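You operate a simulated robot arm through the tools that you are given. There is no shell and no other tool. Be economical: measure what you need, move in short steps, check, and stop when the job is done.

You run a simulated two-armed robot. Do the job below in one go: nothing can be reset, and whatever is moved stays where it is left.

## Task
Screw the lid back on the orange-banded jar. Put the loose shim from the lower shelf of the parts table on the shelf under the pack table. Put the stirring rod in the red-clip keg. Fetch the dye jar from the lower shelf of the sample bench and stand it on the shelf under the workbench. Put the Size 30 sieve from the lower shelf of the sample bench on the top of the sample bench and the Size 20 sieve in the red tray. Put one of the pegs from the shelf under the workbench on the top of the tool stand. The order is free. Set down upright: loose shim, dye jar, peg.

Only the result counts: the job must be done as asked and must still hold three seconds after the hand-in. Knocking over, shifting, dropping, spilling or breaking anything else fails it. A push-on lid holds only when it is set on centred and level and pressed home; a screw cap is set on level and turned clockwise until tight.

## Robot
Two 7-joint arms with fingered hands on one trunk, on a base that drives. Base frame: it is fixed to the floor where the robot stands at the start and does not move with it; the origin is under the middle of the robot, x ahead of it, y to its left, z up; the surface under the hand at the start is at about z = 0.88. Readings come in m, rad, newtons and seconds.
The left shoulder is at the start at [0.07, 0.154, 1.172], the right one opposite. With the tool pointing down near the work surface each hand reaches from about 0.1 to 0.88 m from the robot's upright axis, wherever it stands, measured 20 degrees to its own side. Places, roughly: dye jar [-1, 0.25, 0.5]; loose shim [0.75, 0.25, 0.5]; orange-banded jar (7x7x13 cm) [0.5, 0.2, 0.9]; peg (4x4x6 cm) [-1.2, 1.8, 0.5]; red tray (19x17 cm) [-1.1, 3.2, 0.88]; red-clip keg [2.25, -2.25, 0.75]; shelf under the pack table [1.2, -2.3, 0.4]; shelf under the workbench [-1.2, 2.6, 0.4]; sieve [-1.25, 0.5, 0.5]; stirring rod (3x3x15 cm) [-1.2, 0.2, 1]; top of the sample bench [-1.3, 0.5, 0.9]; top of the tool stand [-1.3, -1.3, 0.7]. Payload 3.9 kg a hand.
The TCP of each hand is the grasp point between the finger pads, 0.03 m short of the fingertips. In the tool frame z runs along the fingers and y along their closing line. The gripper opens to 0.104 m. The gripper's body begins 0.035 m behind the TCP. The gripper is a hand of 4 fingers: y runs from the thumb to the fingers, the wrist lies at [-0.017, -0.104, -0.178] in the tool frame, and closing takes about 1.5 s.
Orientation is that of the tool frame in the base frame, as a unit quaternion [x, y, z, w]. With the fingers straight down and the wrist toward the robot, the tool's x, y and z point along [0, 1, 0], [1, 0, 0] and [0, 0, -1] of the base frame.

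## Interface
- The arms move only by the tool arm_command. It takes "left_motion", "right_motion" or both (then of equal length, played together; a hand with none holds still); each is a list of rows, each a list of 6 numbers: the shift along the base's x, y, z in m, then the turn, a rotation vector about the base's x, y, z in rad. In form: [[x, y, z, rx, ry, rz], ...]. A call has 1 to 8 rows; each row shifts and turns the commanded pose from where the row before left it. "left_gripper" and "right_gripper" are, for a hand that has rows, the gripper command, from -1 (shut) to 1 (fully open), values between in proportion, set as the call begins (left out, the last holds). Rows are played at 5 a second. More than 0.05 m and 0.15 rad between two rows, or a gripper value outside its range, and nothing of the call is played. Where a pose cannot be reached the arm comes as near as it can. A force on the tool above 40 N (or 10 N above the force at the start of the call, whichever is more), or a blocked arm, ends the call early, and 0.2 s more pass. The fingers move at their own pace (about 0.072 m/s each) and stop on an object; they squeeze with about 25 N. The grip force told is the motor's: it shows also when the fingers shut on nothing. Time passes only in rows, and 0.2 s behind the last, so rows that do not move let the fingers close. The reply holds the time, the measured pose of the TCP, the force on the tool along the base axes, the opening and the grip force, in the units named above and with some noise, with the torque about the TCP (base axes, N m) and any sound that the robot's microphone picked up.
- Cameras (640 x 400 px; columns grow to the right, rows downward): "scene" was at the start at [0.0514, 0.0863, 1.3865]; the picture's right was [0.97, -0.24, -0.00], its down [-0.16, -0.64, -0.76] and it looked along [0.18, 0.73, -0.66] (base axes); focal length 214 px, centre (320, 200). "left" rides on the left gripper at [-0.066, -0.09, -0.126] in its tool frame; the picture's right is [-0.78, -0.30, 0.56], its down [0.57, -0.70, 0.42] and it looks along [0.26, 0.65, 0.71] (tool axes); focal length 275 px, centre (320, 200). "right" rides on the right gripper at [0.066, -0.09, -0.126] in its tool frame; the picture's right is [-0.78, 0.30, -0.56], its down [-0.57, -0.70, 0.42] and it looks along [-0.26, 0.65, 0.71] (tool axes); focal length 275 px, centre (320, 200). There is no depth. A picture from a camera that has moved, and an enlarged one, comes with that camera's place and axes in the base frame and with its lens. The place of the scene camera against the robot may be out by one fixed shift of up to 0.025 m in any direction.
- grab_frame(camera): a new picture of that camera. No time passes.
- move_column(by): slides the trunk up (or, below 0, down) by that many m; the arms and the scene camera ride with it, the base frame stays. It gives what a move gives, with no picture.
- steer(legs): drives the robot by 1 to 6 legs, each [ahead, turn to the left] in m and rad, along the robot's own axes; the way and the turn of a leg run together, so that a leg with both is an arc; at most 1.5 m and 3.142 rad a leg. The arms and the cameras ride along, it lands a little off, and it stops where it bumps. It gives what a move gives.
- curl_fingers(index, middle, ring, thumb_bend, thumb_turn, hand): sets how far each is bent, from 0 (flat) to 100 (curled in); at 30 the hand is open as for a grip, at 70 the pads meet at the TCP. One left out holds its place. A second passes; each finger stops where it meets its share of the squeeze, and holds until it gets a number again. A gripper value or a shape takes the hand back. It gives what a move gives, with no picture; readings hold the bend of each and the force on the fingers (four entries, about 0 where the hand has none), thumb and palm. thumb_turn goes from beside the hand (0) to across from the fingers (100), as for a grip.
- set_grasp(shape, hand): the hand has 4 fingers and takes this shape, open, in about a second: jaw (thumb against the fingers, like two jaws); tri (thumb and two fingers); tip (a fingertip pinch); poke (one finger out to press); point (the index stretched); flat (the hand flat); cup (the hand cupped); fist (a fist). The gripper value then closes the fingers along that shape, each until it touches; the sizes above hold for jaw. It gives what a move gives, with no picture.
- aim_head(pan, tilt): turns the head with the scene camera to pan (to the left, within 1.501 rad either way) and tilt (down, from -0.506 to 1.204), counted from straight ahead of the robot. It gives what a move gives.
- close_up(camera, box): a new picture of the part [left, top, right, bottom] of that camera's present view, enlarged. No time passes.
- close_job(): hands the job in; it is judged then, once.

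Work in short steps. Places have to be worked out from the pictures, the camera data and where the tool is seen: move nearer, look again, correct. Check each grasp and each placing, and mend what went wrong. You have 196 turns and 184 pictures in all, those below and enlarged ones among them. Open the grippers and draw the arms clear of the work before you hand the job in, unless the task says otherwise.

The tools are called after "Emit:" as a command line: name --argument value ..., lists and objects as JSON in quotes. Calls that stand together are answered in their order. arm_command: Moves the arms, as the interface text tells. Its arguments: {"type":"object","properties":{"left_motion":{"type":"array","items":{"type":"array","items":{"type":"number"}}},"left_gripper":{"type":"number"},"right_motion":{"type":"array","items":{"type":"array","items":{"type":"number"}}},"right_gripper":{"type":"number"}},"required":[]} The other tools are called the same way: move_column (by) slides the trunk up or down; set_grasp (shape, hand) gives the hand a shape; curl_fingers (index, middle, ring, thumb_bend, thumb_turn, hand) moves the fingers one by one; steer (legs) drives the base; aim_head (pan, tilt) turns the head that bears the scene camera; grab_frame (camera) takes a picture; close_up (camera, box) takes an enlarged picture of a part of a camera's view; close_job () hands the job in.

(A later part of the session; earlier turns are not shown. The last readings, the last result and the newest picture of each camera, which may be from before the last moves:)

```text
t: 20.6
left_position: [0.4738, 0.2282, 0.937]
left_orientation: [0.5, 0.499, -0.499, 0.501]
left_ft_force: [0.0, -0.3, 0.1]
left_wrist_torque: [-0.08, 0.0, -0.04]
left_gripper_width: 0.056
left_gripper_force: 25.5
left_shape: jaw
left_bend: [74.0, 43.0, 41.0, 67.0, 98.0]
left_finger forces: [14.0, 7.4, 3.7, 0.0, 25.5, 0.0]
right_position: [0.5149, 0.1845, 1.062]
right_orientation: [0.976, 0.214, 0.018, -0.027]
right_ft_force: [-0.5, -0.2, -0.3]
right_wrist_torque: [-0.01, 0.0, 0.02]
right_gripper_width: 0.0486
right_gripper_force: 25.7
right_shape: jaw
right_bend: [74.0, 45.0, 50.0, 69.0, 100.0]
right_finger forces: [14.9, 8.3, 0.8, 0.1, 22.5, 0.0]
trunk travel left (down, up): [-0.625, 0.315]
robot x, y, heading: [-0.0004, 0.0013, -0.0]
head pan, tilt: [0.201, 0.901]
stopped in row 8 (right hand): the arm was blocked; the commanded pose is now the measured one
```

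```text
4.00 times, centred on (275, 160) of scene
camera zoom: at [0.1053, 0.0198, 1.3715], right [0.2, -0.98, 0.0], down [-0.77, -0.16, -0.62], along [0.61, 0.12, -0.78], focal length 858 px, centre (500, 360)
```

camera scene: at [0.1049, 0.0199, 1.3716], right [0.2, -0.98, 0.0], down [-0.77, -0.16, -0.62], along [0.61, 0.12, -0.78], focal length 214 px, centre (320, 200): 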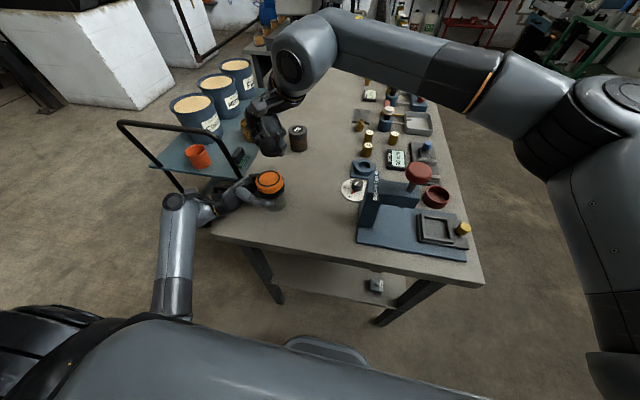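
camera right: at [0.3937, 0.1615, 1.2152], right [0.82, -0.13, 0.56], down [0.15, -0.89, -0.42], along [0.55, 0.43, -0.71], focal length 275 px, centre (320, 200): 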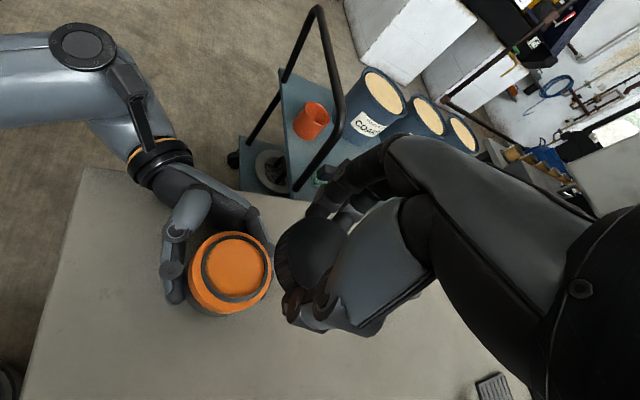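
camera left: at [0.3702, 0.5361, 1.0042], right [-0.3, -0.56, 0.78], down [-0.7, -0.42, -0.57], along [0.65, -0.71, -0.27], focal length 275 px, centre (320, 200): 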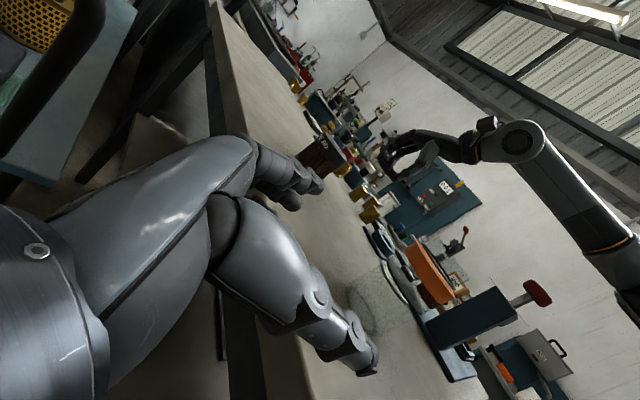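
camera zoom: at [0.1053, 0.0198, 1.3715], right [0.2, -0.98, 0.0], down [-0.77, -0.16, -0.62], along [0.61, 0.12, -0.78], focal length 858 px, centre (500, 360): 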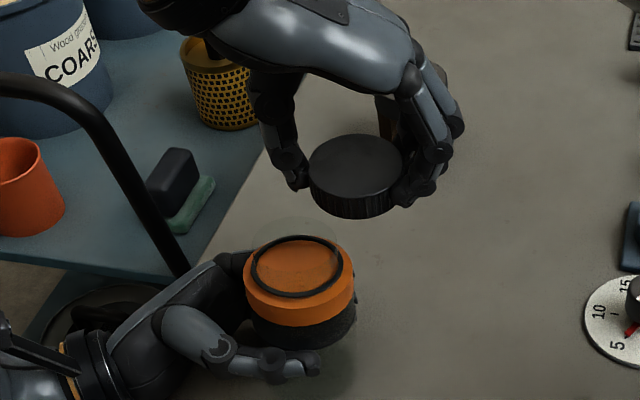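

The right wrist ran out of range and pulled the lid off. The lid is still held; I go back up/away and inspect the jar's pose.

Emit:
arm_command --right_motion '[[0.01, -0.01, 0.03, 0, 0, 0.1], [0, 0, 0.02, 0, 0, 0.14], [0, 0, 0, 0, 0, 0.14], [0, 0, 0, 0, 0, 0.14], [0, 0, 0, 0, 0, 0.14], [0, 0, 0, 0, 0, 0.14], [0, 0, 0, 0, 0, 0.14], [0, 0, 0, 0, 0, 0.14]]'

Emit:
grab_frame --camera "right"

Emit:
close_up --camera "scene" --box '[225, 120, 325, 220]'

```text
t: 22.4
left_position: [0.4739, 0.2274, 0.9367]
left_orientation: [0.5, 0.5, -0.5, 0.5]
left_ft_force: [-0.7, 1.1, 1.0]
left_wrist_torque: [-0.04, -0.05, -0.03]
left_gripper_width: 0.0557
left_gripper_force: 25.5
left_shape: jaw
left_bend: [74.0, 43.0, 41.0, 67.0, 98.0]
left_finger forces: [14.1, 7.3, 3.4, 0.0, 25.1, 0.0]
right_position: [0.5221, 0.1754, 1.1118]
right_orientation: [0.724, 0.689, 0.003, -0.03]
right_ft_force: [-0.1, -0.6, -0.7]
right_wrist_torque: [0.02, -0.02, 0.01]
right_gripper_width: 0.0484
right_gripper_force: 25.3
right_shape: jaw
right_bend: [74.0, 45.0, 50.0, 69.0, 100.0]
right_finger forces: [14.8, 8.1, 0.8, 0.1, 22.5, 0.0]
trunk travel left (down, up): [-0.625, 0.315]
robot x, y, heading: [0.0021, -0.0004, -0.001]
head pan, tilt: [0.201, 0.901]
```

```text
150 pictures are left
camera right: at [0.4427, 0.2401, 1.2434], right [0.28, -0.82, 0.51], down [-0.74, -0.52, -0.42], along [0.61, -0.26, -0.75], focal length 275 px, centre (320, 200)
```

right: 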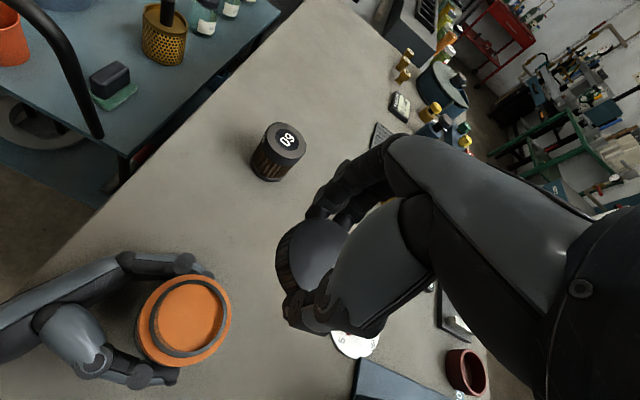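

```text
4.00 times, centred on (275, 170) of scene
camera zoom: at [0.1052, 0.0186, 1.3716], right [0.2, -0.98, 0.0], down [-0.77, -0.16, -0.62], along [0.61, 0.12, -0.78], focal length 858 px, centre (500, 320)
```

zoom: 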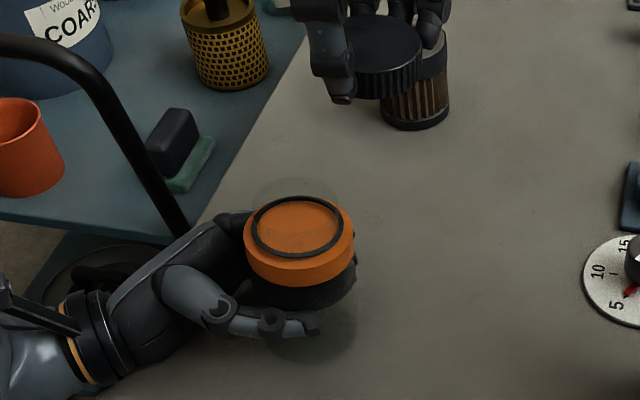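

I level the right hand, and open the left hand so the jar settles flat.

Emit:
arm_command --right_motion '[[0, 0, 0.01, -0.024, -0.0185, 0.14], [0, 0, 0, -0.024, -0.0185, 0.14], [0, 0, 0, 0, 0, 0.14], [0, 0, 0, 0, 0, 0.14], [0, 0, 0, 0, 0, 0.14], [0, 0, 0, 0, 0, 0.14], [0, 0, 0, 0, 0, 0.14], [0, 0, 0, 0, 0, 0.14]]' --left_motion '[[0, 0, 0, 0, 0, 0], [0, 0, 0, 0, 0, 0], [0, 0, 0, 0, 0, 0], [0, 0, 0, 0, 0, 0], [0, 0, 0, 0, 0, 0], [0, 0, 0, 0, 0, 0], [0, 0, 0, 0, 0, 0], [0, 0, 0, 0, 0, 0]]' --left_gripper 1

Emit:
arm_command --right_motion '[[0, 0, 0, 0, 0, 0.14], [0, 0, 0, 0, 0, 0.14], [0, 0, 0, 0, 0, 0.14], [0, 0, 0, 0, 0, 0.14], [0, 0, 0, 0, 0, 0.14], [0, 0, 0, 0, 0, 0.14], [0, 0, 0, 0, 0, 0.14], [0, 0, 0, 0, 0, 0.14]]'

Emit:
grab_frame --camera "scene"

Emit:
grab_frame --camera "right"

```text
t: 24.1
left_position: [0.4743, 0.2282, 0.9361]
left_orientation: [0.501, 0.499, -0.499, 0.501]
left_ft_force: [-0.4, -1.0, -0.1]
left_wrist_torque: [0.01, 0.0, -0.05]
left_gripper_width: 0.1036
left_gripper_force: 0.0
left_shape: jaw
left_bend: [30.0, 30.0, 30.0, 30.0, 97.0]
left_finger forces: [0.1, 0.1, 0.0, 0.0, 0.0, 0.0]
right_position: [0.5238, 0.1768, 1.1225]
right_orientation: [0.281, 0.96, -0.004, 0.001]
right_ft_force: [-0.1, 0.2, 0.3]
right_wrist_torque: [0.02, -0.01, 0.01]
right_gripper_width: 0.0483
right_gripper_force: 25.1
right_shape: jaw
right_bend: [74.0, 45.0, 50.0, 69.0, 100.0]
right_finger forces: [14.7, 8.1, 0.7, 0.0, 22.5, 0.0]
right hand out of reach, approached as far as the arm can: row 8
trunk travel left (down, up): [-0.625, 0.315]
robot x, y, heading: [-0.0004, -0.0033, 0.001]
head pan, tilt: [0.201, 0.901]
```

```text
t: 25.9
left_position: [0.474, 0.2282, 0.9372]
left_orientation: [0.5, 0.499, -0.5, 0.501]
left_ft_force: [0.9, -0.1, 0.3]
left_wrist_torque: [-0.01, 0.01, 0.0]
left_gripper_width: 0.1036
left_gripper_force: 0.0
left_shape: jaw
left_bend: [30.0, 30.0, 30.0, 30.0, 97.0]
left_finger forces: [0.0, 0.0, 0.0, 0.0, 0.0, 0.0]
right_position: [0.5237, 0.176, 1.1225]
right_orientation: [0.282, 0.959, -0.005, 0.001]
right_ft_force: [0.0, -0.5, -0.5]
right_wrist_torque: [0.03, 0.0, -0.02]
right_gripper_width: 0.0482
right_gripper_force: 25.1
right_shape: jaw
right_bend: [74.0, 45.0, 50.0, 69.0, 100.0]
right_finger forces: [14.8, 8.1, 0.7, 0.1, 22.6, 0.0]
right hand out of reach, approached as far as the arm can: row 1, 2, 3, 4, 5, 6, 7, 8
trunk travel left (down, up): [-0.625, 0.315]
robot x, y, heading: [0.0009, 0.0025, -0.0]
head pan, tilt: [0.201, 0.901]
```

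```text
148 pictures are left
camera scene: at [0.1052, 0.0193, 1.3716], right [0.2, -0.98, 0.0], down [-0.77, -0.16, -0.62], along [0.61, 0.12, -0.78], focal length 214 px, centre (320, 200)
```

scene: 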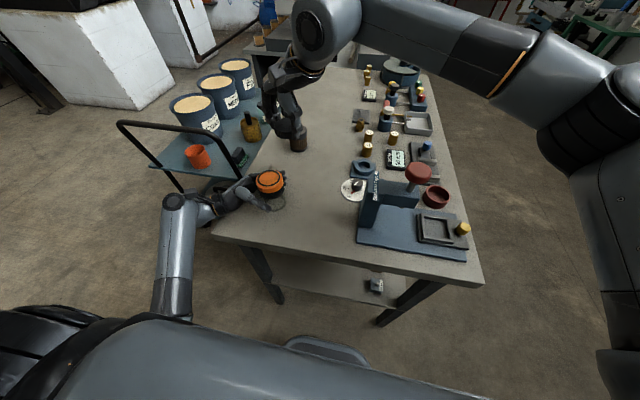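

```text
147 pictures are left
camera right: at [0.4201, 0.138, 1.2474], right [0.81, -0.17, 0.56], down [0.1, -0.9, -0.42], along [0.57, 0.39, -0.72], focal length 275 px, centre (320, 200)
```

right: 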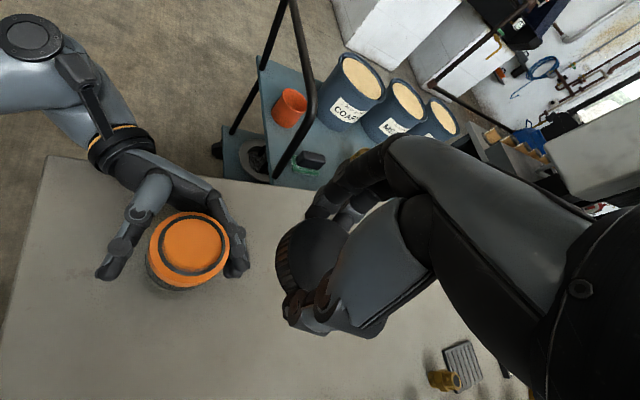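

Yaw reach is about +60°…−45° here, so strokes with regrips. The jar sits at (0.471, 0.219). I re-grip the jar and test the right hand's commanded yaw by turning back.

Emit:
arm_command --right_motion '[[0, 0, 0, 0, 0, -0.05], [0, 0, 0, 0, 0, 0], [0, 0, 0, 0, 0, 0], [0, 0, 0, 0, 0, 0], [0, 0, 0, 0, 0, 0], [0, 0, 0, 0, 0, 0], [0, 0, 0, 0, 0, 0]]' --left_motion '[[0, 0, 0, 0, 0, 0], [0, 0, 0, 0, 0, 0], [0, 0, 0, 0, 0, 0], [0, 0, 0, 0, 0, 0], [0, 0, 0, 0, 0, 0], [0, 0, 0, 0, 0, 0], [0, 0, 0, 0, 0, 0]]' --left_gripper -1

Emit:
close_up --camera "right" --box '[90, 170, 370, 350]'

```text
t: 27.6
left_position: [0.473, 0.2284, 0.9371]
left_orientation: [0.501, 0.499, -0.5, 0.5]
left_ft_force: [0.3, -0.9, 0.8]
left_wrist_torque: [-0.02, -0.03, -0.05]
left_gripper_width: 0.056
left_gripper_force: 25.3
left_shape: jaw
left_bend: [74.0, 44.0, 39.0, 66.0, 99.0]
left_finger forces: [12.9, 6.9, 2.9, 0.0, 22.9, 0.0]
right_position: [0.5237, 0.176, 1.1232]
right_orientation: [0.306, 0.952, -0.005, 0.001]
right_ft_force: [-0.2, -0.6, -0.5]
right_wrist_torque: [0.01, -0.02, 0.0]
right_gripper_width: 0.0485
right_gripper_force: 24.9
right_shape: jaw
right_bend: [74.0, 45.0, 50.0, 69.0, 100.0]
right_finger forces: [14.8, 8.1, 0.6, 0.1, 22.5, 0.1]
trunk travel left (down, up): [-0.625, 0.315]
robot x, y, heading: [-0.0019, -0.0009, -0.002]
head pan, tilt: [0.201, 0.901]
```

```text
2.22 times, centred on (230, 260) of right
camera zoom: at [0.4183, 0.1428, 1.2476], right [0.8, -0.21, 0.56], down [0.06, -0.91, -0.42], along [0.59, 0.36, -0.72], focal length 612 px, centre (520, 67)
```

zoom: 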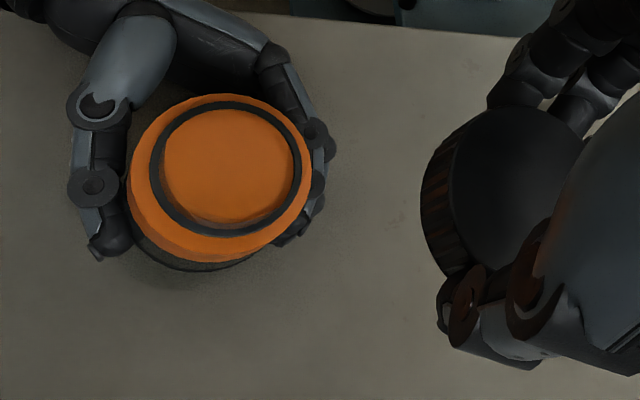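

Now I carry the lid over the jar again: TCP target (0.469, 0.221).

Emit:
arm_command --right_motion '[[-0.03, 0.022, 0, 0, 0, 0], [-0.0247, 0.0227, -0.02, 0, 0, 0], [0, 0, -0.03, 0, 0, 0], [0, 0, -0.018, 0, 0, 0.02], [0, 0, 0, 0, 0, 0]]'

Emit:
close_up --camera "right" --box '[200, 180, 400, 340]'

Emit:
close_up --camera "left" --box '[240, 100, 480, 300]'

```text
t: 28.8
left_position: [0.4737, 0.2284, 0.9351]
left_orientation: [0.5, 0.5, -0.5, 0.5]
left_ft_force: [-0.8, 1.1, 0.9]
left_wrist_torque: [0.03, -0.13, 0.01]
left_gripper_width: 0.0557
left_gripper_force: 25.0
left_shape: jaw
left_bend: [74.0, 44.0, 39.0, 66.0, 99.0]
left_finger forces: [12.7, 6.8, 3.1, 0.0, 23.1, 0.0]
right_position: [0.4687, 0.2215, 1.0542]
right_orientation: [0.297, 0.955, -0.005, 0.001]
right_ft_force: [0.3, -1.3, -0.5]
right_wrist_torque: [0.01, 0.01, 0.03]
right_gripper_width: 0.0485
right_gripper_force: 25.6
right_shape: jaw
right_bend: [74.0, 45.0, 50.0, 69.0, 100.0]
right_finger forces: [14.8, 8.1, 0.7, 0.0, 22.4, 0.1]
trunk travel left (down, up): [-0.625, 0.315]
robot x, y, heading: [0.0036, 0.0019, -0.002]
head pan, tilt: [0.201, 0.901]
```

```text
2.50 times, centred on (300, 260) of right
camera zoom: at [0.3635, 0.1863, 1.1791], right [0.81, -0.19, 0.56], down [0.07, -0.91, -0.42], along [0.59, 0.38, -0.72], focal length 688 px, centre (370, 50)
```

zoom: 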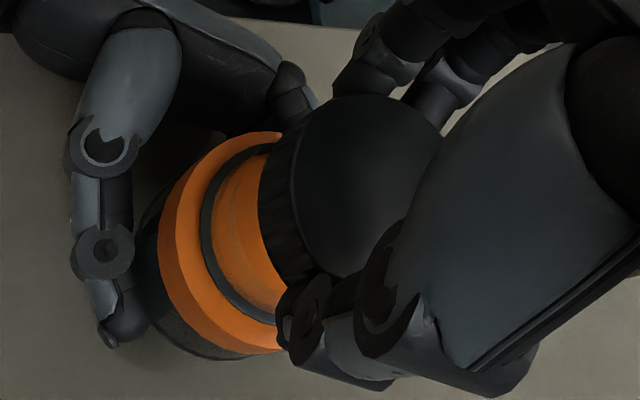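

```text
2.00 times, centred on (360, 200) of left
camera zoom: at [0.3828, 0.354, 1.0015], right [-0.3, -0.56, 0.78], down [-0.7, -0.42, -0.57], along [0.65, -0.71, -0.26], focal length 551 px, centre (240, 200)
```

zoom: 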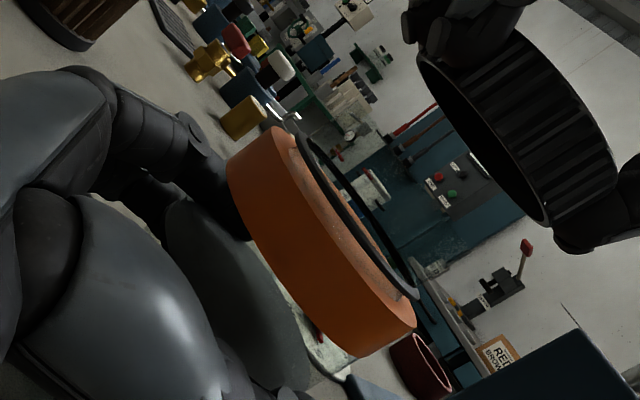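

Aligned and level. Descend to light contact.

Emit:
arm_command --right_motion '[[0, 0, -0.006, 0, 0, 0], [0, 0, -0.005, 0, 0, 0], [0, 0, -0.003, 0, 0, 0], [0, 0, -0.002, 0, 0, 0], [0, 0, -0.002, 0, 0, 0], [0, 0, -0.0015, 0, 0, 0], [0, 0, 0, 0, 0, 0]]'

```text
t: 30.4
left_position: [0.4733, 0.2272, 0.936]
left_orientation: [0.501, 0.5, -0.499, 0.5]
left_ft_force: [0.9, -0.1, 0.9]
left_wrist_torque: [0.01, -0.05, 0.05]
left_gripper_width: 0.0556
left_gripper_force: 25.2
left_shape: jaw
left_bend: [74.0, 44.0, 39.0, 66.0, 99.0]
left_finger forces: [12.7, 6.9, 3.3, 0.0, 23.0, 0.0]
right_position: [0.4678, 0.2211, 1.0353]
right_orientation: [0.297, 0.955, -0.005, 0.001]
right_ft_force: [0.0, -0.2, 1.0]
right_wrist_torque: [-0.02, -0.05, 0.0]
right_gripper_width: 0.0481
right_gripper_force: 25.0
right_shape: jaw
right_bend: [74.0, 45.0, 50.0, 69.0, 100.0]
right_finger forces: [14.8, 8.0, 0.9, 0.1, 22.6, 0.0]
trunk travel left (down, up): [-0.625, 0.315]
robot x, y, heading: [0.0015, -0.0017, 0.005]
head pan, tilt: [0.201, 0.901]
```

No contact yet; continue in 1 mm steps.

Emit:
arm_command --right_motion '[[0, 0, -0.001, 0, 0, 0], [0, 0, -0.001, 0, 0, 0], [0, 0, -0.001, 0, 0, 0], [0, 0, -0.001, 0, 0, 0], [0, 0, 0, 0, 0, 0]]'

Emit:
close_up --camera "left" --box '[240, 100, 480, 300]'

```text
t: 31.6
left_position: [0.4726, 0.2287, 0.9364]
left_orientation: [0.5, 0.499, -0.5, 0.501]
left_ft_force: [3.0, 1.7, -3.7]
left_wrist_torque: [0.06, 0.03, 0.0]
left_gripper_width: 0.0553
left_gripper_force: 25.2
left_shape: jaw
left_bend: [74.0, 44.0, 38.0, 67.0, 100.0]
left_finger forces: [13.7, 7.7, 3.6, 0.1, 22.2, 0.0]
right_position: [0.4679, 0.221, 1.033]
right_orientation: [0.298, 0.955, -0.003, 0.002]
right_ft_force: [1.1, 0.0, 19.9]
right_wrist_torque: [0.19, -0.18, 0.01]
right_gripper_width: 0.0489
right_gripper_force: 24.6
right_shape: jaw
right_bend: [74.0, 45.0, 50.0, 69.0, 100.0]
right_finger forces: [15.6, 9.1, 0.7, 0.0, 24.0, 0.0]
trunk travel left (down, up): [-0.625, 0.315]
robot x, y, heading: [0.0022, -0.0008, -0.004]
head pan, tilt: [0.201, 0.901]
```

```text
2.00 times, centred on (360, 200) of left
camera zoom: at [0.382, 0.3537, 1.0019], right [-0.3, -0.56, 0.78], down [-0.7, -0.42, -0.57], along [0.65, -0.71, -0.26], focal length 551 px, centre (240, 200)
```

zoom: 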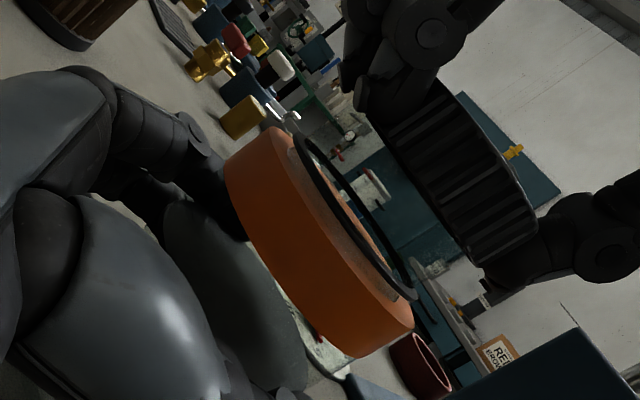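

Contact at ~1.033. I reduce pressure slightly and turn clockwise about 60°.

Emit:
arm_command --right_motion '[[0.001, 0.001, 0.001, 0, 0, -0.08], [0, 0, 0, 0, 0, -0.13], [0, 0, 0, 0, 0, -0.13], [0, 0, 0, 0, 0, -0.13], [0, 0, 0, 0, 0, -0.13], [0, 0, 0, 0, 0, -0.13], [0, 0, 0, 0, 0, -0.13], [0, 0, 0, 0, 0, -0.13]]'

Emit:
close_up --camera "left" --box '[240, 100, 480, 300]'

Emit:
close_up --camera "right" --box '[200, 180, 400, 340]'

```text
t: 33.4
left_position: [0.4733, 0.2278, 0.9377]
left_orientation: [0.501, 0.5, -0.5, 0.5]
left_ft_force: [-0.3, -1.2, -2.4]
left_wrist_torque: [0.11, 0.07, -0.24]
left_gripper_width: 0.0551
left_gripper_force: 25.0
left_shape: jaw
left_bend: [74.0, 44.0, 38.0, 67.0, 100.0]
left_finger forces: [14.2, 7.2, 3.4, 0.1, 22.6, 0.0]
right_position: [0.4697, 0.2206, 1.0318]
right_orientation: [0.716, 0.698, -0.006, 0.0]
right_ft_force: [-0.1, 0.5, 15.2]
right_wrist_torque: [0.04, -0.04, 0.2]
right_gripper_width: 0.0491
right_gripper_force: 25.2
right_shape: jaw
right_bend: [74.0, 44.0, 50.0, 69.0, 100.0]
right_finger forces: [16.1, 8.8, 2.3, 0.0, 25.1, 0.1]
trunk travel left (down, up): [-0.625, 0.315]
robot x, y, heading: [0.0016, -0.0006, -0.002]
head pan, tilt: [0.201, 0.901]
```

```text
2.00 times, centred on (360, 200) of left
camera zoom: at [0.382, 0.3536, 1.0019], right [-0.3, -0.56, 0.78], down [-0.7, -0.42, -0.57], along [0.65, -0.71, -0.26], focal length 551 px, centre (240, 200)
```

zoom: 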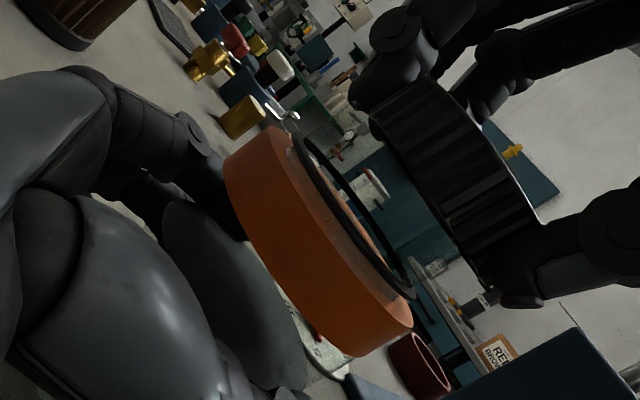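

```text
2.50 times, centred on (300, 260) of right
camera zoom: at [0.3827, 0.2899, 1.1574], right [0.28, -0.78, 0.56], down [-0.72, -0.56, -0.42], along [0.64, -0.29, -0.72], focal length 688 px, centre (370, 50)
```

zoom: 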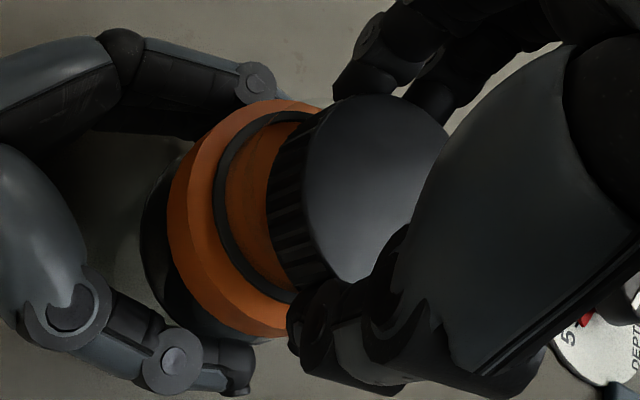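

Comparing views, the jar axis is at about (0.4745, 0.223), so the lid is ~4 mm off, agreeing with the torque sign. I lift, shift (+3,+4 mm) and turn back counter-clockwise in the air.

Emit:
arm_command --right_motion '[[0, 0, 0.006, 0, 0, 0], [0.003, 0.004, 0, 0, 0, 0.14], [0, 0, 0, 0, 0, 0.14], [0, 0, 0, 0, 0, 0.14], [0, 0, 0, 0, 0, 0.14], [0, 0, 0, 0, 0, 0.14], [0, 0, 0, 0, 0, 0.14], [0, 0, 0, 0, 0, 0.1]]'

Emit:
arm_command --right_motion '[[0, 0, -0.002, 0, 0, 0], [0, 0, -0.002, 0, 0, 0], [0, 0, -0.001, 0, 0, 0], [0, 0, -0.001, 0, 0, 0], [0, 0, -0.001, 0, 0, 0], [0, 0, 0, 0, 0, 0]]'

Emit:
close_up --camera "right" --box '[200, 180, 400, 340]'

```text
t: 35.1
left_position: [0.4747, 0.2276, 0.9365]
left_orientation: [0.501, 0.499, -0.499, 0.501]
left_ft_force: [0.0, -0.1, 1.9]
left_wrist_torque: [-0.07, -0.12, 0.02]
left_gripper_width: 0.0551
left_gripper_force: 25.5
left_shape: jaw
left_bend: [74.0, 44.0, 38.0, 67.0, 99.0]
left_finger forces: [13.2, 7.0, 3.0, 0.0, 23.6, 0.0]
right_position: [0.4723, 0.2255, 1.0368]
right_orientation: [0.319, 0.948, -0.005, 0.0]
right_ft_force: [0.3, 0.7, 0.3]
right_wrist_torque: [-0.02, 0.03, -0.02]
right_gripper_width: 0.0488
right_gripper_force: 24.8
right_shape: jaw
right_bend: [74.0, 44.0, 50.0, 69.0, 100.0]
right_finger forces: [14.6, 7.7, 1.0, 0.1, 22.1, 0.1]
trunk travel left (down, up): [-0.625, 0.315]
robot x, y, heading: [0.0005, -0.0007, -0.001]
head pan, tilt: [0.201, 0.901]
```

```text
t: 36.5
left_position: [0.4725, 0.2282, 0.9365]
left_orientation: [0.501, 0.499, -0.5, 0.501]
left_ft_force: [3.5, 0.9, -0.3]
left_wrist_torque: [0.06, -0.06, 0.03]
left_gripper_width: 0.0551
left_gripper_force: 25.3
left_shape: jaw
left_bend: [74.0, 44.0, 38.0, 67.0, 100.0]
left_finger forces: [13.9, 7.6, 3.6, 0.0, 22.2, 0.1]
right_position: [0.4711, 0.2255, 1.0324]
right_orientation: [0.321, 0.947, -0.004, 0.002]
right_ft_force: [-0.5, -0.7, 16.7]
right_wrist_torque: [-0.23, 0.17, 0.02]
right_gripper_width: 0.0495
right_gripper_force: 25.0
right_shape: jaw
right_bend: [74.0, 44.0, 50.0, 70.0, 100.0]
right_finger forces: [15.4, 8.6, 1.4, 0.1, 25.0, 0.0]
trunk travel left (down, up): [-0.625, 0.315]
robot x, y, heading: [0.0004, 0.0034, -0.004]
head pan, tilt: [0.201, 0.901]
```

```text
2.50 times, centred on (300, 260) of right
camera zoom: at [0.3656, 0.1956, 1.1574], right [0.8, -0.23, 0.56], down [0.03, -0.91, -0.42], along [0.6, 0.35, -0.72], focal length 688 px, centre (370, 50)
```

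zoom: 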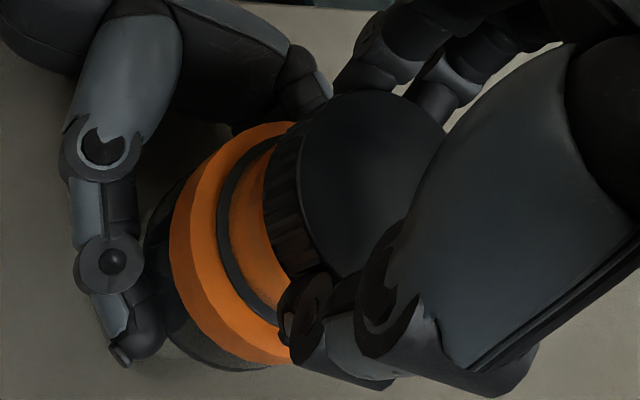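

Torque has flipped sign, so the centre lies in between: shift back (−1.5, −2.5 mm) and re-touch.

Emit:
arm_command --right_motion '[[0, 0, 0.004, 0, 0, 0], [-0.0012, -0.0022, 0, 0, 0, 0.02], [0, 0, -0.002, 0, 0, 0], [0, 0, -0.001, 0, 0, 0], [0, 0, -0.001, 0, 0, 0], [0, 0, 0, 0, 0, 0], [0, 0, 0, 0, 0, 0]]'

```text
t: 38.1
left_position: [0.4733, 0.2261, 0.9371]
left_orientation: [0.501, 0.499, -0.5, 0.5]
left_ft_force: [-0.5, -3.1, -1.2]
left_wrist_torque: [0.04, -0.09, 0.05]
left_gripper_width: 0.0551
left_gripper_force: 24.5
left_shape: jaw
left_bend: [74.0, 44.0, 38.0, 67.0, 100.0]
left_finger forces: [13.3, 7.1, 3.3, 0.1, 24.9, 0.0]
right_position: [0.4697, 0.2236, 1.0312]
right_orientation: [0.312, 0.95, -0.004, 0.002]
right_ft_force: [3.0, 3.2, 17.5]
right_wrist_torque: [-0.12, 0.1, 0.02]
right_gripper_width: 0.0495
right_gripper_force: 24.9
right_shape: jaw
right_bend: [74.0, 44.0, 50.0, 71.0, 100.0]
right_finger forces: [16.4, 10.0, 2.1, 0.0, 23.9, 0.1]
trunk travel left (down, up): [-0.625, 0.315]
robot x, y, heading: [0.0003, -0.0005, 0.006]
head pan, tilt: [0.201, 0.901]
```

Lower now with lateral forces – the lid seems to have slipped over the neck. Turn clockwise ~60° with constant height command.

Emit:
arm_command --right_motion '[[0.0003, 0.0003, 0, 0, 0, -0.13], [0, 0, 0, 0, 0, -0.13], [0, 0, 0, 0, 0, -0.13], [0, 0, 0, 0, 0, -0.13], [0, 0, 0, 0, 0, -0.13], [0, 0, 0, 0, 0, -0.13], [0, 0, 0, 0, 0, -0.13], [0, 0, 0, 0, 0, -0.13]]'

Emit:
arm_command --right_motion '[[0, 0, 0, 0, 0, -0.13], [0, 0, 0, 0, 0, -0.13], [0, 0, 0, 0, 0, -0.13], [0, 0, 0, 0, 0, -0.13]]'

Emit:
close_up --camera "left" --box '[240, 100, 480, 300]'

```text
t: 40.0
left_position: [0.472, 0.228, 0.9371]
left_orientation: [0.5, 0.499, -0.5, 0.501]
left_ft_force: [-0.7, -4.7, 3.6]
left_wrist_torque: [0.04, -0.15, -0.04]
left_gripper_width: 0.0552
left_gripper_force: 25.0
left_shape: jaw
left_bend: [74.0, 44.0, 39.0, 67.0, 99.0]
left_finger forces: [14.7, 6.7, 3.0, 0.1, 25.3, 0.1]
right_position: [0.4715, 0.2231, 1.03]
right_orientation: [0.743, 0.669, -0.004, 0.0]
right_ft_force: [1.1, 3.8, 0.0]
right_wrist_torque: [0.12, -0.07, 0.06]
right_gripper_width: 0.0492
right_gripper_force: 25.1
right_shape: jaw
right_bend: [74.0, 44.0, 50.0, 71.0, 100.0]
right_finger forces: [15.9, 7.9, 1.1, 0.0, 22.9, 0.0]
trunk travel left (down, up): [-0.625, 0.315]
robot x, y, heading: [0.0022, -0.0008, 0.0]
head pan, tilt: [0.201, 0.901]
```

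```text
t: 41.0
left_position: [0.474, 0.2283, 0.9378]
left_orientation: [0.5, 0.499, -0.5, 0.501]
left_ft_force: [-8.0, -5.8, 6.0]
left_wrist_torque: [-0.07, -0.33, -0.19]
left_gripper_width: 0.0552
left_gripper_force: 25.0
left_shape: jaw
left_bend: [74.0, 44.0, 39.0, 66.0, 99.0]
left_finger forces: [13.2, 6.4, 3.2, 0.0, 28.4, 0.1]
right_position: [0.4707, 0.2239, 1.0312]
right_orientation: [0.89, 0.456, -0.004, -0.003]
right_ft_force: [6.9, 4.5, 0.5]
right_wrist_torque: [0.1, -0.17, 0.13]
right_gripper_width: 0.0491
right_gripper_force: 25.0
right_shape: jaw
right_bend: [74.0, 44.0, 50.0, 71.0, 99.0]
right_finger forces: [17.4, 8.6, 1.0, 0.1, 22.7, 0.0]
trunk travel left (down, up): [-0.625, 0.315]
robot x, y, heading: [-0.0035, 0.0008, 0.0]
head pan, tilt: [0.201, 0.901]
```

```text
2.00 times, centred on (360, 200) of left
camera zoom: at [0.3821, 0.3539, 1.002], right [-0.3, -0.56, 0.78], down [-0.7, -0.42, -0.57], along [0.65, -0.71, -0.26], focal length 551 px, centre (240, 200)
```

zoom: 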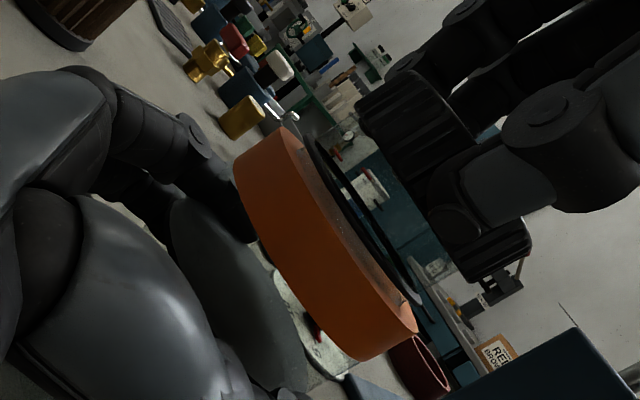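

Vertical force dropped to ~0 and a lateral hold appeared: the thread has engaged. Now regrip: open the right hand.

Emit:
arm_command --right_motion '[[0, 0, 0, 0, 0, 0], [0, 0, 0, 0, 0, 0], [0, 0, 0, 0, 0, 0], [0, 0, 0, 0, 0, 0], [0, 0, 0, 0, 0, 0], [0, 0, 0, 0, 0, 0]]' --right_gripper 1

Emit:
close_up --camera "left" --box '[240, 100, 480, 300]'

Emit:
close_up --camera "scene" --box '[215, 110, 335, 210]'

```text
t: 42.4
left_position: [0.4733, 0.228, 0.9365]
left_orientation: [0.5, 0.5, -0.5, 0.5]
left_ft_force: [0.1, 1.5, 3.7]
left_wrist_torque: [-0.07, -0.1, 0.08]
left_gripper_width: 0.055
left_gripper_force: 25.1
left_shape: jaw
left_bend: [74.0, 44.0, 40.0, 67.0, 99.0]
left_finger forces: [13.5, 6.8, 3.3, 0.0, 23.7, 0.0]
right_position: [0.4712, 0.2239, 1.0297]
right_orientation: [0.89, 0.456, -0.004, -0.002]
right_ft_force: [0.0, 0.5, -0.2]
right_wrist_torque: [-0.04, 0.01, -0.02]
right_gripper_width: 0.1035
right_gripper_force: 0.1
right_shape: jaw
right_bend: [30.0, 30.0, 30.0, 30.0, 97.0]
right_finger forces: [0.0, 0.0, 0.0, 0.0, 0.0, 0.1]
trunk travel left (down, up): [-0.625, 0.315]
robot x, y, heading: [-0.0024, 0.0022, 0.001]
head pan, tilt: [0.201, 0.901]
```

```text
2.00 times, centred on (360, 200) of left
camera zoom: at [0.3826, 0.3543, 1.0014], right [-0.3, -0.56, 0.78], down [-0.7, -0.42, -0.57], along [0.65, -0.71, -0.26], focal length 551 px, centre (240, 200)
```

zoom: 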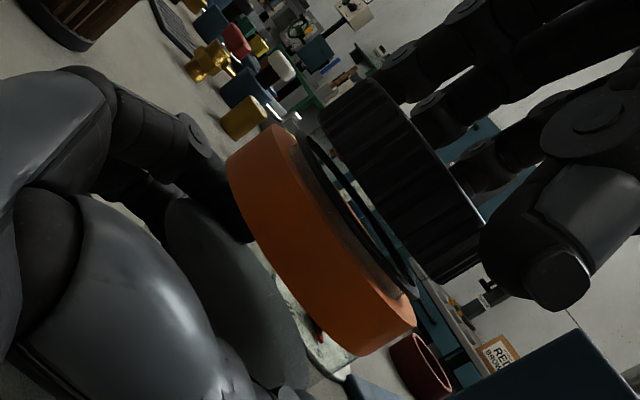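

```text
4.00 times, centred on (275, 160) of scene
camera zoom: at [0.1049, 0.0196, 1.3716], right [0.2, -0.98, 0.0], down [-0.77, -0.16, -0.62], along [0.61, 0.12, -0.78], focal length 858 px, centre (500, 360)
```

zoom: 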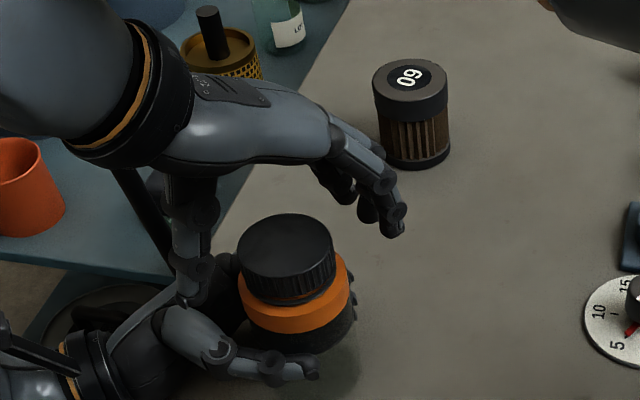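

The lid sits level on the thread. I lift the open hand 3 cm, turn it back to +55°, and come down again.

Emit:
arm_command --right_motion '[[0, 0, 0.04, 0, 0, 0], [0, 0, 0, 0, 0, 0.145], [0, 0, 0, 0, 0, 0.145], [0, 0, 0, 0, 0, 0.145], [0, 0, 0, 0, 0, 0.145], [0, 0, 0, 0, 0, 0.145], [0, 0, 0, 0, 0, 0.145], [0, 0, 0, 0, 0, 0.145]]'

Emit:
arm_command --right_motion '[[0, 0, 0, 0, 0, 0.145], [0, 0, 0, 0, 0, 0.145], [0, 0, 0, 0, 0, 0.145], [0, 0, 0, 0, 0, 0.145], [0, 0, 0, 0, 0, 0]]'

Emit:
close_up --camera "right" --box '[200, 180, 400, 340]'

```text
t: 44.1
left_position: [0.4742, 0.2273, 0.9379]
left_orientation: [0.501, 0.5, -0.499, 0.5]
left_ft_force: [-0.1, 1.2, 0.8]
left_wrist_torque: [-0.02, -0.03, 0.02]
left_gripper_width: 0.0547
left_gripper_force: 24.6
left_shape: jaw
left_bend: [74.0, 44.0, 40.0, 67.0, 99.0]
left_finger forces: [13.4, 6.4, 3.3, 0.1, 23.8, 0.0]
right_position: [0.4726, 0.2236, 1.0704]
right_orientation: [0.556, 0.831, -0.005, 0.0]
right_ft_force: [0.2, 0.5, 0.1]
right_wrist_torque: [0.01, 0.02, -0.05]
right_gripper_width: 0.1038
right_gripper_force: 0.1
right_shape: jaw
right_bend: [30.0, 30.0, 30.0, 30.0, 97.0]
right_finger forces: [0.0, 0.0, 0.0, 0.0, 0.0, 0.0]
trunk travel left (down, up): [-0.625, 0.315]
robot x, y, heading: [0.0017, -0.0044, -0.001]
head pan, tilt: [0.201, 0.901]
```

```text
t: 45.4
left_position: [0.4723, 0.2286, 0.9375]
left_orientation: [0.501, 0.5, -0.5, 0.5]
left_ft_force: [0.3, -0.9, 1.8]
left_wrist_torque: [-0.1, -0.05, -0.04]
left_gripper_width: 0.055
left_gripper_force: 24.5
left_shape: jaw
left_bend: [74.0, 44.0, 40.0, 67.0, 99.0]
left_finger forces: [13.2, 6.9, 3.9, 0.1, 23.9, 0.0]
right_position: [0.4704, 0.225, 1.0702]
right_orientation: [0.294, 0.956, -0.005, 0.001]
right_ft_force: [1.1, 0.3, 0.5]
right_wrist_torque: [0.0, -0.02, 0.02]
right_gripper_width: 0.1038
right_gripper_force: 0.2
right_shape: jaw
right_bend: [30.0, 30.0, 30.0, 30.0, 97.0]
right_finger forces: [0.0, 0.0, 0.0, 0.0, 0.0, 0.0]
trunk travel left (down, up): [-0.625, 0.315]
robot x, y, heading: [0.0021, 0.0007, 0.003]
head pan, tilt: [0.201, 0.901]
```

```text
2.50 times, centred on (300, 260) of right
camera zoom: at [0.3674, 0.1887, 1.1959], right [0.81, -0.19, 0.56], down [0.08, -0.91, -0.42], along [0.58, 0.38, -0.72], focal length 688 px, centre (370, 50)
```

zoom: 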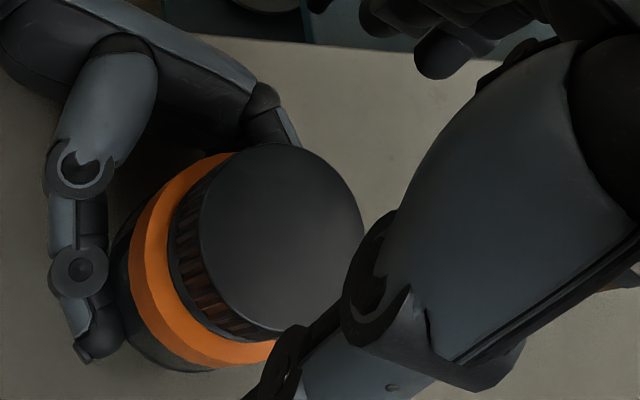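

Lid centre ≈ (0.472, 0.2215). Small shift, lower to 1.027, close.

Emit:
arm_command --right_motion '[[0.001, -0.002, -0.02, 0, 0, 0], [0, 0, -0.02, 0, 0, 0], [0, 0, -0.003, 0, 0, 0]]'

Emit:
arm_command --right_motion '[[0, 0, 0, 0, 0, 0], [0, 0, 0, 0, 0, 0], [0, 0, 0, 0, 0, 0], [0, 0, 0, 0, 0, 0], [0, 0, 0, 0, 0, 0], [0, 0, 0, 0, 0, 0], [0, 0, 0, 0, 0, 0]]' --right_gripper -1

Emit:
arm_command --right_motion '[[0, 0, 0, 0, 0, -0.13], [0, 0, 0, 0, 0, -0.13], [0, 0, 0, 0, 0, -0.13], [0, 0, -0.0003, 0, 0, -0.13], [0, 0, -0.0003, 0, 0, -0.13], [0, 0, -0.0003, 0, 0, -0.13], [0, 0, -0.0003, 0, 0, -0.13], [0, 0, -0.0003, 0, 0, -0.13]]'

```text
t: 46.1
left_position: [0.4731, 0.2277, 0.9365]
left_orientation: [0.501, 0.499, -0.5, 0.5]
left_ft_force: [0.0, 0.6, 1.6]
left_wrist_torque: [-0.09, -0.1, 0.01]
left_gripper_width: 0.0547
left_gripper_force: 25.2
left_shape: jaw
left_bend: [74.0, 44.0, 40.0, 67.0, 99.0]
left_finger forces: [13.2, 6.7, 3.6, 0.0, 23.8, 0.0]
right_position: [0.4726, 0.2219, 1.028]
right_orientation: [0.293, 0.956, -0.004, 0.001]
right_ft_force: [-0.5, -0.3, 0.3]
right_wrist_torque: [-0.04, -0.02, -0.01]
right_gripper_width: 0.1037
right_gripper_force: 0.0
right_shape: jaw
right_bend: [30.0, 30.0, 30.0, 30.0, 97.0]
right_finger forces: [0.0, 0.0, 0.1, 0.0, 0.0, 0.0]
trunk travel left (down, up): [-0.625, 0.315]
robot x, y, heading: [-0.0003, -0.0016, 0.002]
head pan, tilt: [0.201, 0.901]
```

```text
t: 47.8
left_position: [0.4734, 0.2296, 0.9354]
left_orientation: [0.501, 0.499, -0.5, 0.5]
left_ft_force: [0.7, 0.4, 1.3]
left_wrist_torque: [-0.08, -0.02, -0.03]
left_gripper_width: 0.0546
left_gripper_force: 24.7
left_shape: jaw
left_bend: [74.0, 44.0, 40.0, 67.0, 99.0]
left_finger forces: [13.3, 6.9, 3.8, 0.0, 23.2, 0.1]
right_position: [0.472, 0.2221, 1.0277]
right_orientation: [0.295, 0.955, -0.005, 0.001]
right_ft_force: [-0.7, -0.1, -0.5]
right_wrist_torque: [-0.08, 0.05, 0.0]
right_gripper_width: 0.0497
right_gripper_force: 25.6
right_shape: jaw
right_bend: [74.0, 45.0, 48.0, 70.0, 100.0]
right_finger forces: [13.0, 7.8, 0.0, 0.0, 22.2, 0.0]
trunk travel left (down, up): [-0.625, 0.315]
robot x, y, heading: [0.0017, -0.0008, 0.0]
head pan, tilt: [0.201, 0.901]
```

```text
t: 49.5
left_position: [0.4737, 0.2287, 0.9364]
left_orientation: [0.501, 0.499, -0.501, 0.5]
left_ft_force: [2.0, -4.3, 2.2]
left_wrist_torque: [-0.04, -0.09, -0.08]
left_gripper_width: 0.0551
left_gripper_force: 25.5
left_shape: jaw
left_bend: [74.0, 44.0, 40.0, 67.0, 99.0]
left_finger forces: [14.6, 7.4, 3.9, 0.0, 23.8, 0.1]
right_position: [0.4723, 0.2229, 1.0271]
right_orientation: [0.731, 0.682, -0.005, -0.001]
right_ft_force: [-0.6, 2.9, 1.3]
right_wrist_torque: [0.04, 0.14, 0.06]
right_gripper_width: 0.0494
right_gripper_force: 24.8
right_shape: jaw
right_bend: [74.0, 45.0, 48.0, 70.0, 100.0]
right_finger forces: [13.7, 8.0, 0.0, 0.1, 22.1, 0.0]
trunk travel left (down, up): [-0.625, 0.315]
robot x, y, heading: [-0.0014, 0.0016, -0.001]
head pan, tilt: [0.201, 0.901]
```

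Turning smoothly with low torque. Continue to −33°, then another regrip cycle.

Emit:
arm_command --right_motion '[[0, 0, -0.0003, 0, 0, -0.13], [0, 0, -0.0003, 0, 0, -0.13], [0, 0, -0.0003, 0, 0, -0.13], [0, 0, -0.0003, 0, 0, -0.13], [0, 0, 0, 0, 0, 0]]'

Emit:
arm_command --right_motion '[[0, 0, 0, 0, 0, 0], [0, 0, 0, 0, 0, 0], [0, 0, 0, 0, 0, 0], [0, 0, 0, 0, 0, 0], [0, 0, 0, 0, 0, 0], [0, 0, 0.04, 0, 0, 0]]' --right_gripper 1

Emit:
close_up --camera "left" --box '[240, 100, 480, 300]'

```text
t: 50.8
left_position: [0.4727, 0.2287, 0.9369]
left_orientation: [0.501, 0.5, -0.499, 0.5]
left_ft_force: [0.2, -5.7, -1.0]
left_wrist_torque: [0.0, -0.09, 0.02]
left_gripper_width: 0.0548
left_gripper_force: 25.2
left_shape: jaw
left_bend: [74.0, 44.0, 40.0, 67.0, 99.0]
left_finger forces: [14.6, 7.2, 3.8, 0.0, 24.2, 0.1]
right_position: [0.4724, 0.2215, 1.0253]
right_orientation: [0.882, 0.471, -0.004, -0.003]
right_ft_force: [-1.5, 4.6, 6.4]
right_wrist_torque: [0.21, 0.17, 0.02]
right_gripper_width: 0.0496
right_gripper_force: 25.0
right_shape: jaw
right_bend: [74.0, 45.0, 48.0, 70.0, 100.0]
right_finger forces: [13.6, 7.5, 0.1, 0.0, 23.8, 0.0]
trunk travel left (down, up): [-0.625, 0.315]
robot x, y, heading: [0.0002, -0.001, -0.001]
head pan, tilt: [0.201, 0.901]
```

```text
t: 52.1
left_position: [0.4723, 0.2282, 0.937]
left_orientation: [0.501, 0.499, -0.499, 0.501]
left_ft_force: [-0.4, 0.7, 1.1]
left_wrist_torque: [-0.06, -0.01, -0.02]
left_gripper_width: 0.0545
left_gripper_force: 25.1
left_shape: jaw
left_bend: [74.0, 44.0, 40.0, 67.0, 99.0]
left_finger forces: [13.2, 6.6, 3.4, 0.1, 23.6, 0.0]
right_position: [0.4716, 0.2199, 1.0652]
right_orientation: [0.881, 0.473, -0.004, -0.002]
right_ft_force: [0.1, -0.2, -0.4]
right_wrist_torque: [0.03, 0.0, 0.02]
right_gripper_width: 0.1038
right_gripper_force: 0.1
right_shape: jaw
right_bend: [30.0, 30.0, 30.0, 30.0, 97.0]
right_finger forces: [0.0, 0.0, 0.0, 0.1, 0.0, 0.1]
trunk travel left (down, up): [-0.625, 0.315]
robot x, y, heading: [0.0014, 0.0007, 0.001]
head pan, tilt: [0.201, 0.901]
```

```text
2.00 times, centred on (360, 200) of left
camera zoom: at [0.382, 0.3538, 1.0016], right [-0.3, -0.56, 0.78], down [-0.7, -0.42, -0.57], along [0.65, -0.71, -0.26], focal length 551 px, centre (240, 200)
```

zoom: 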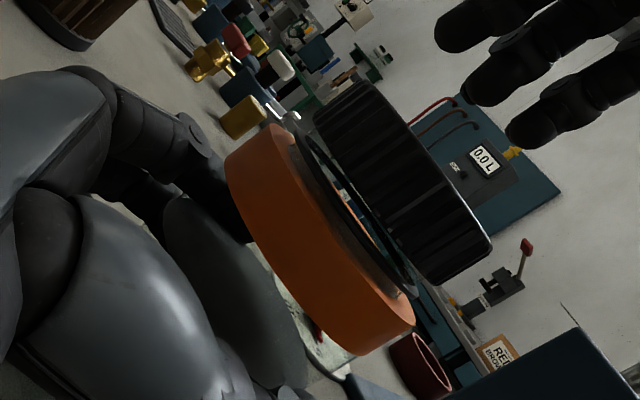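

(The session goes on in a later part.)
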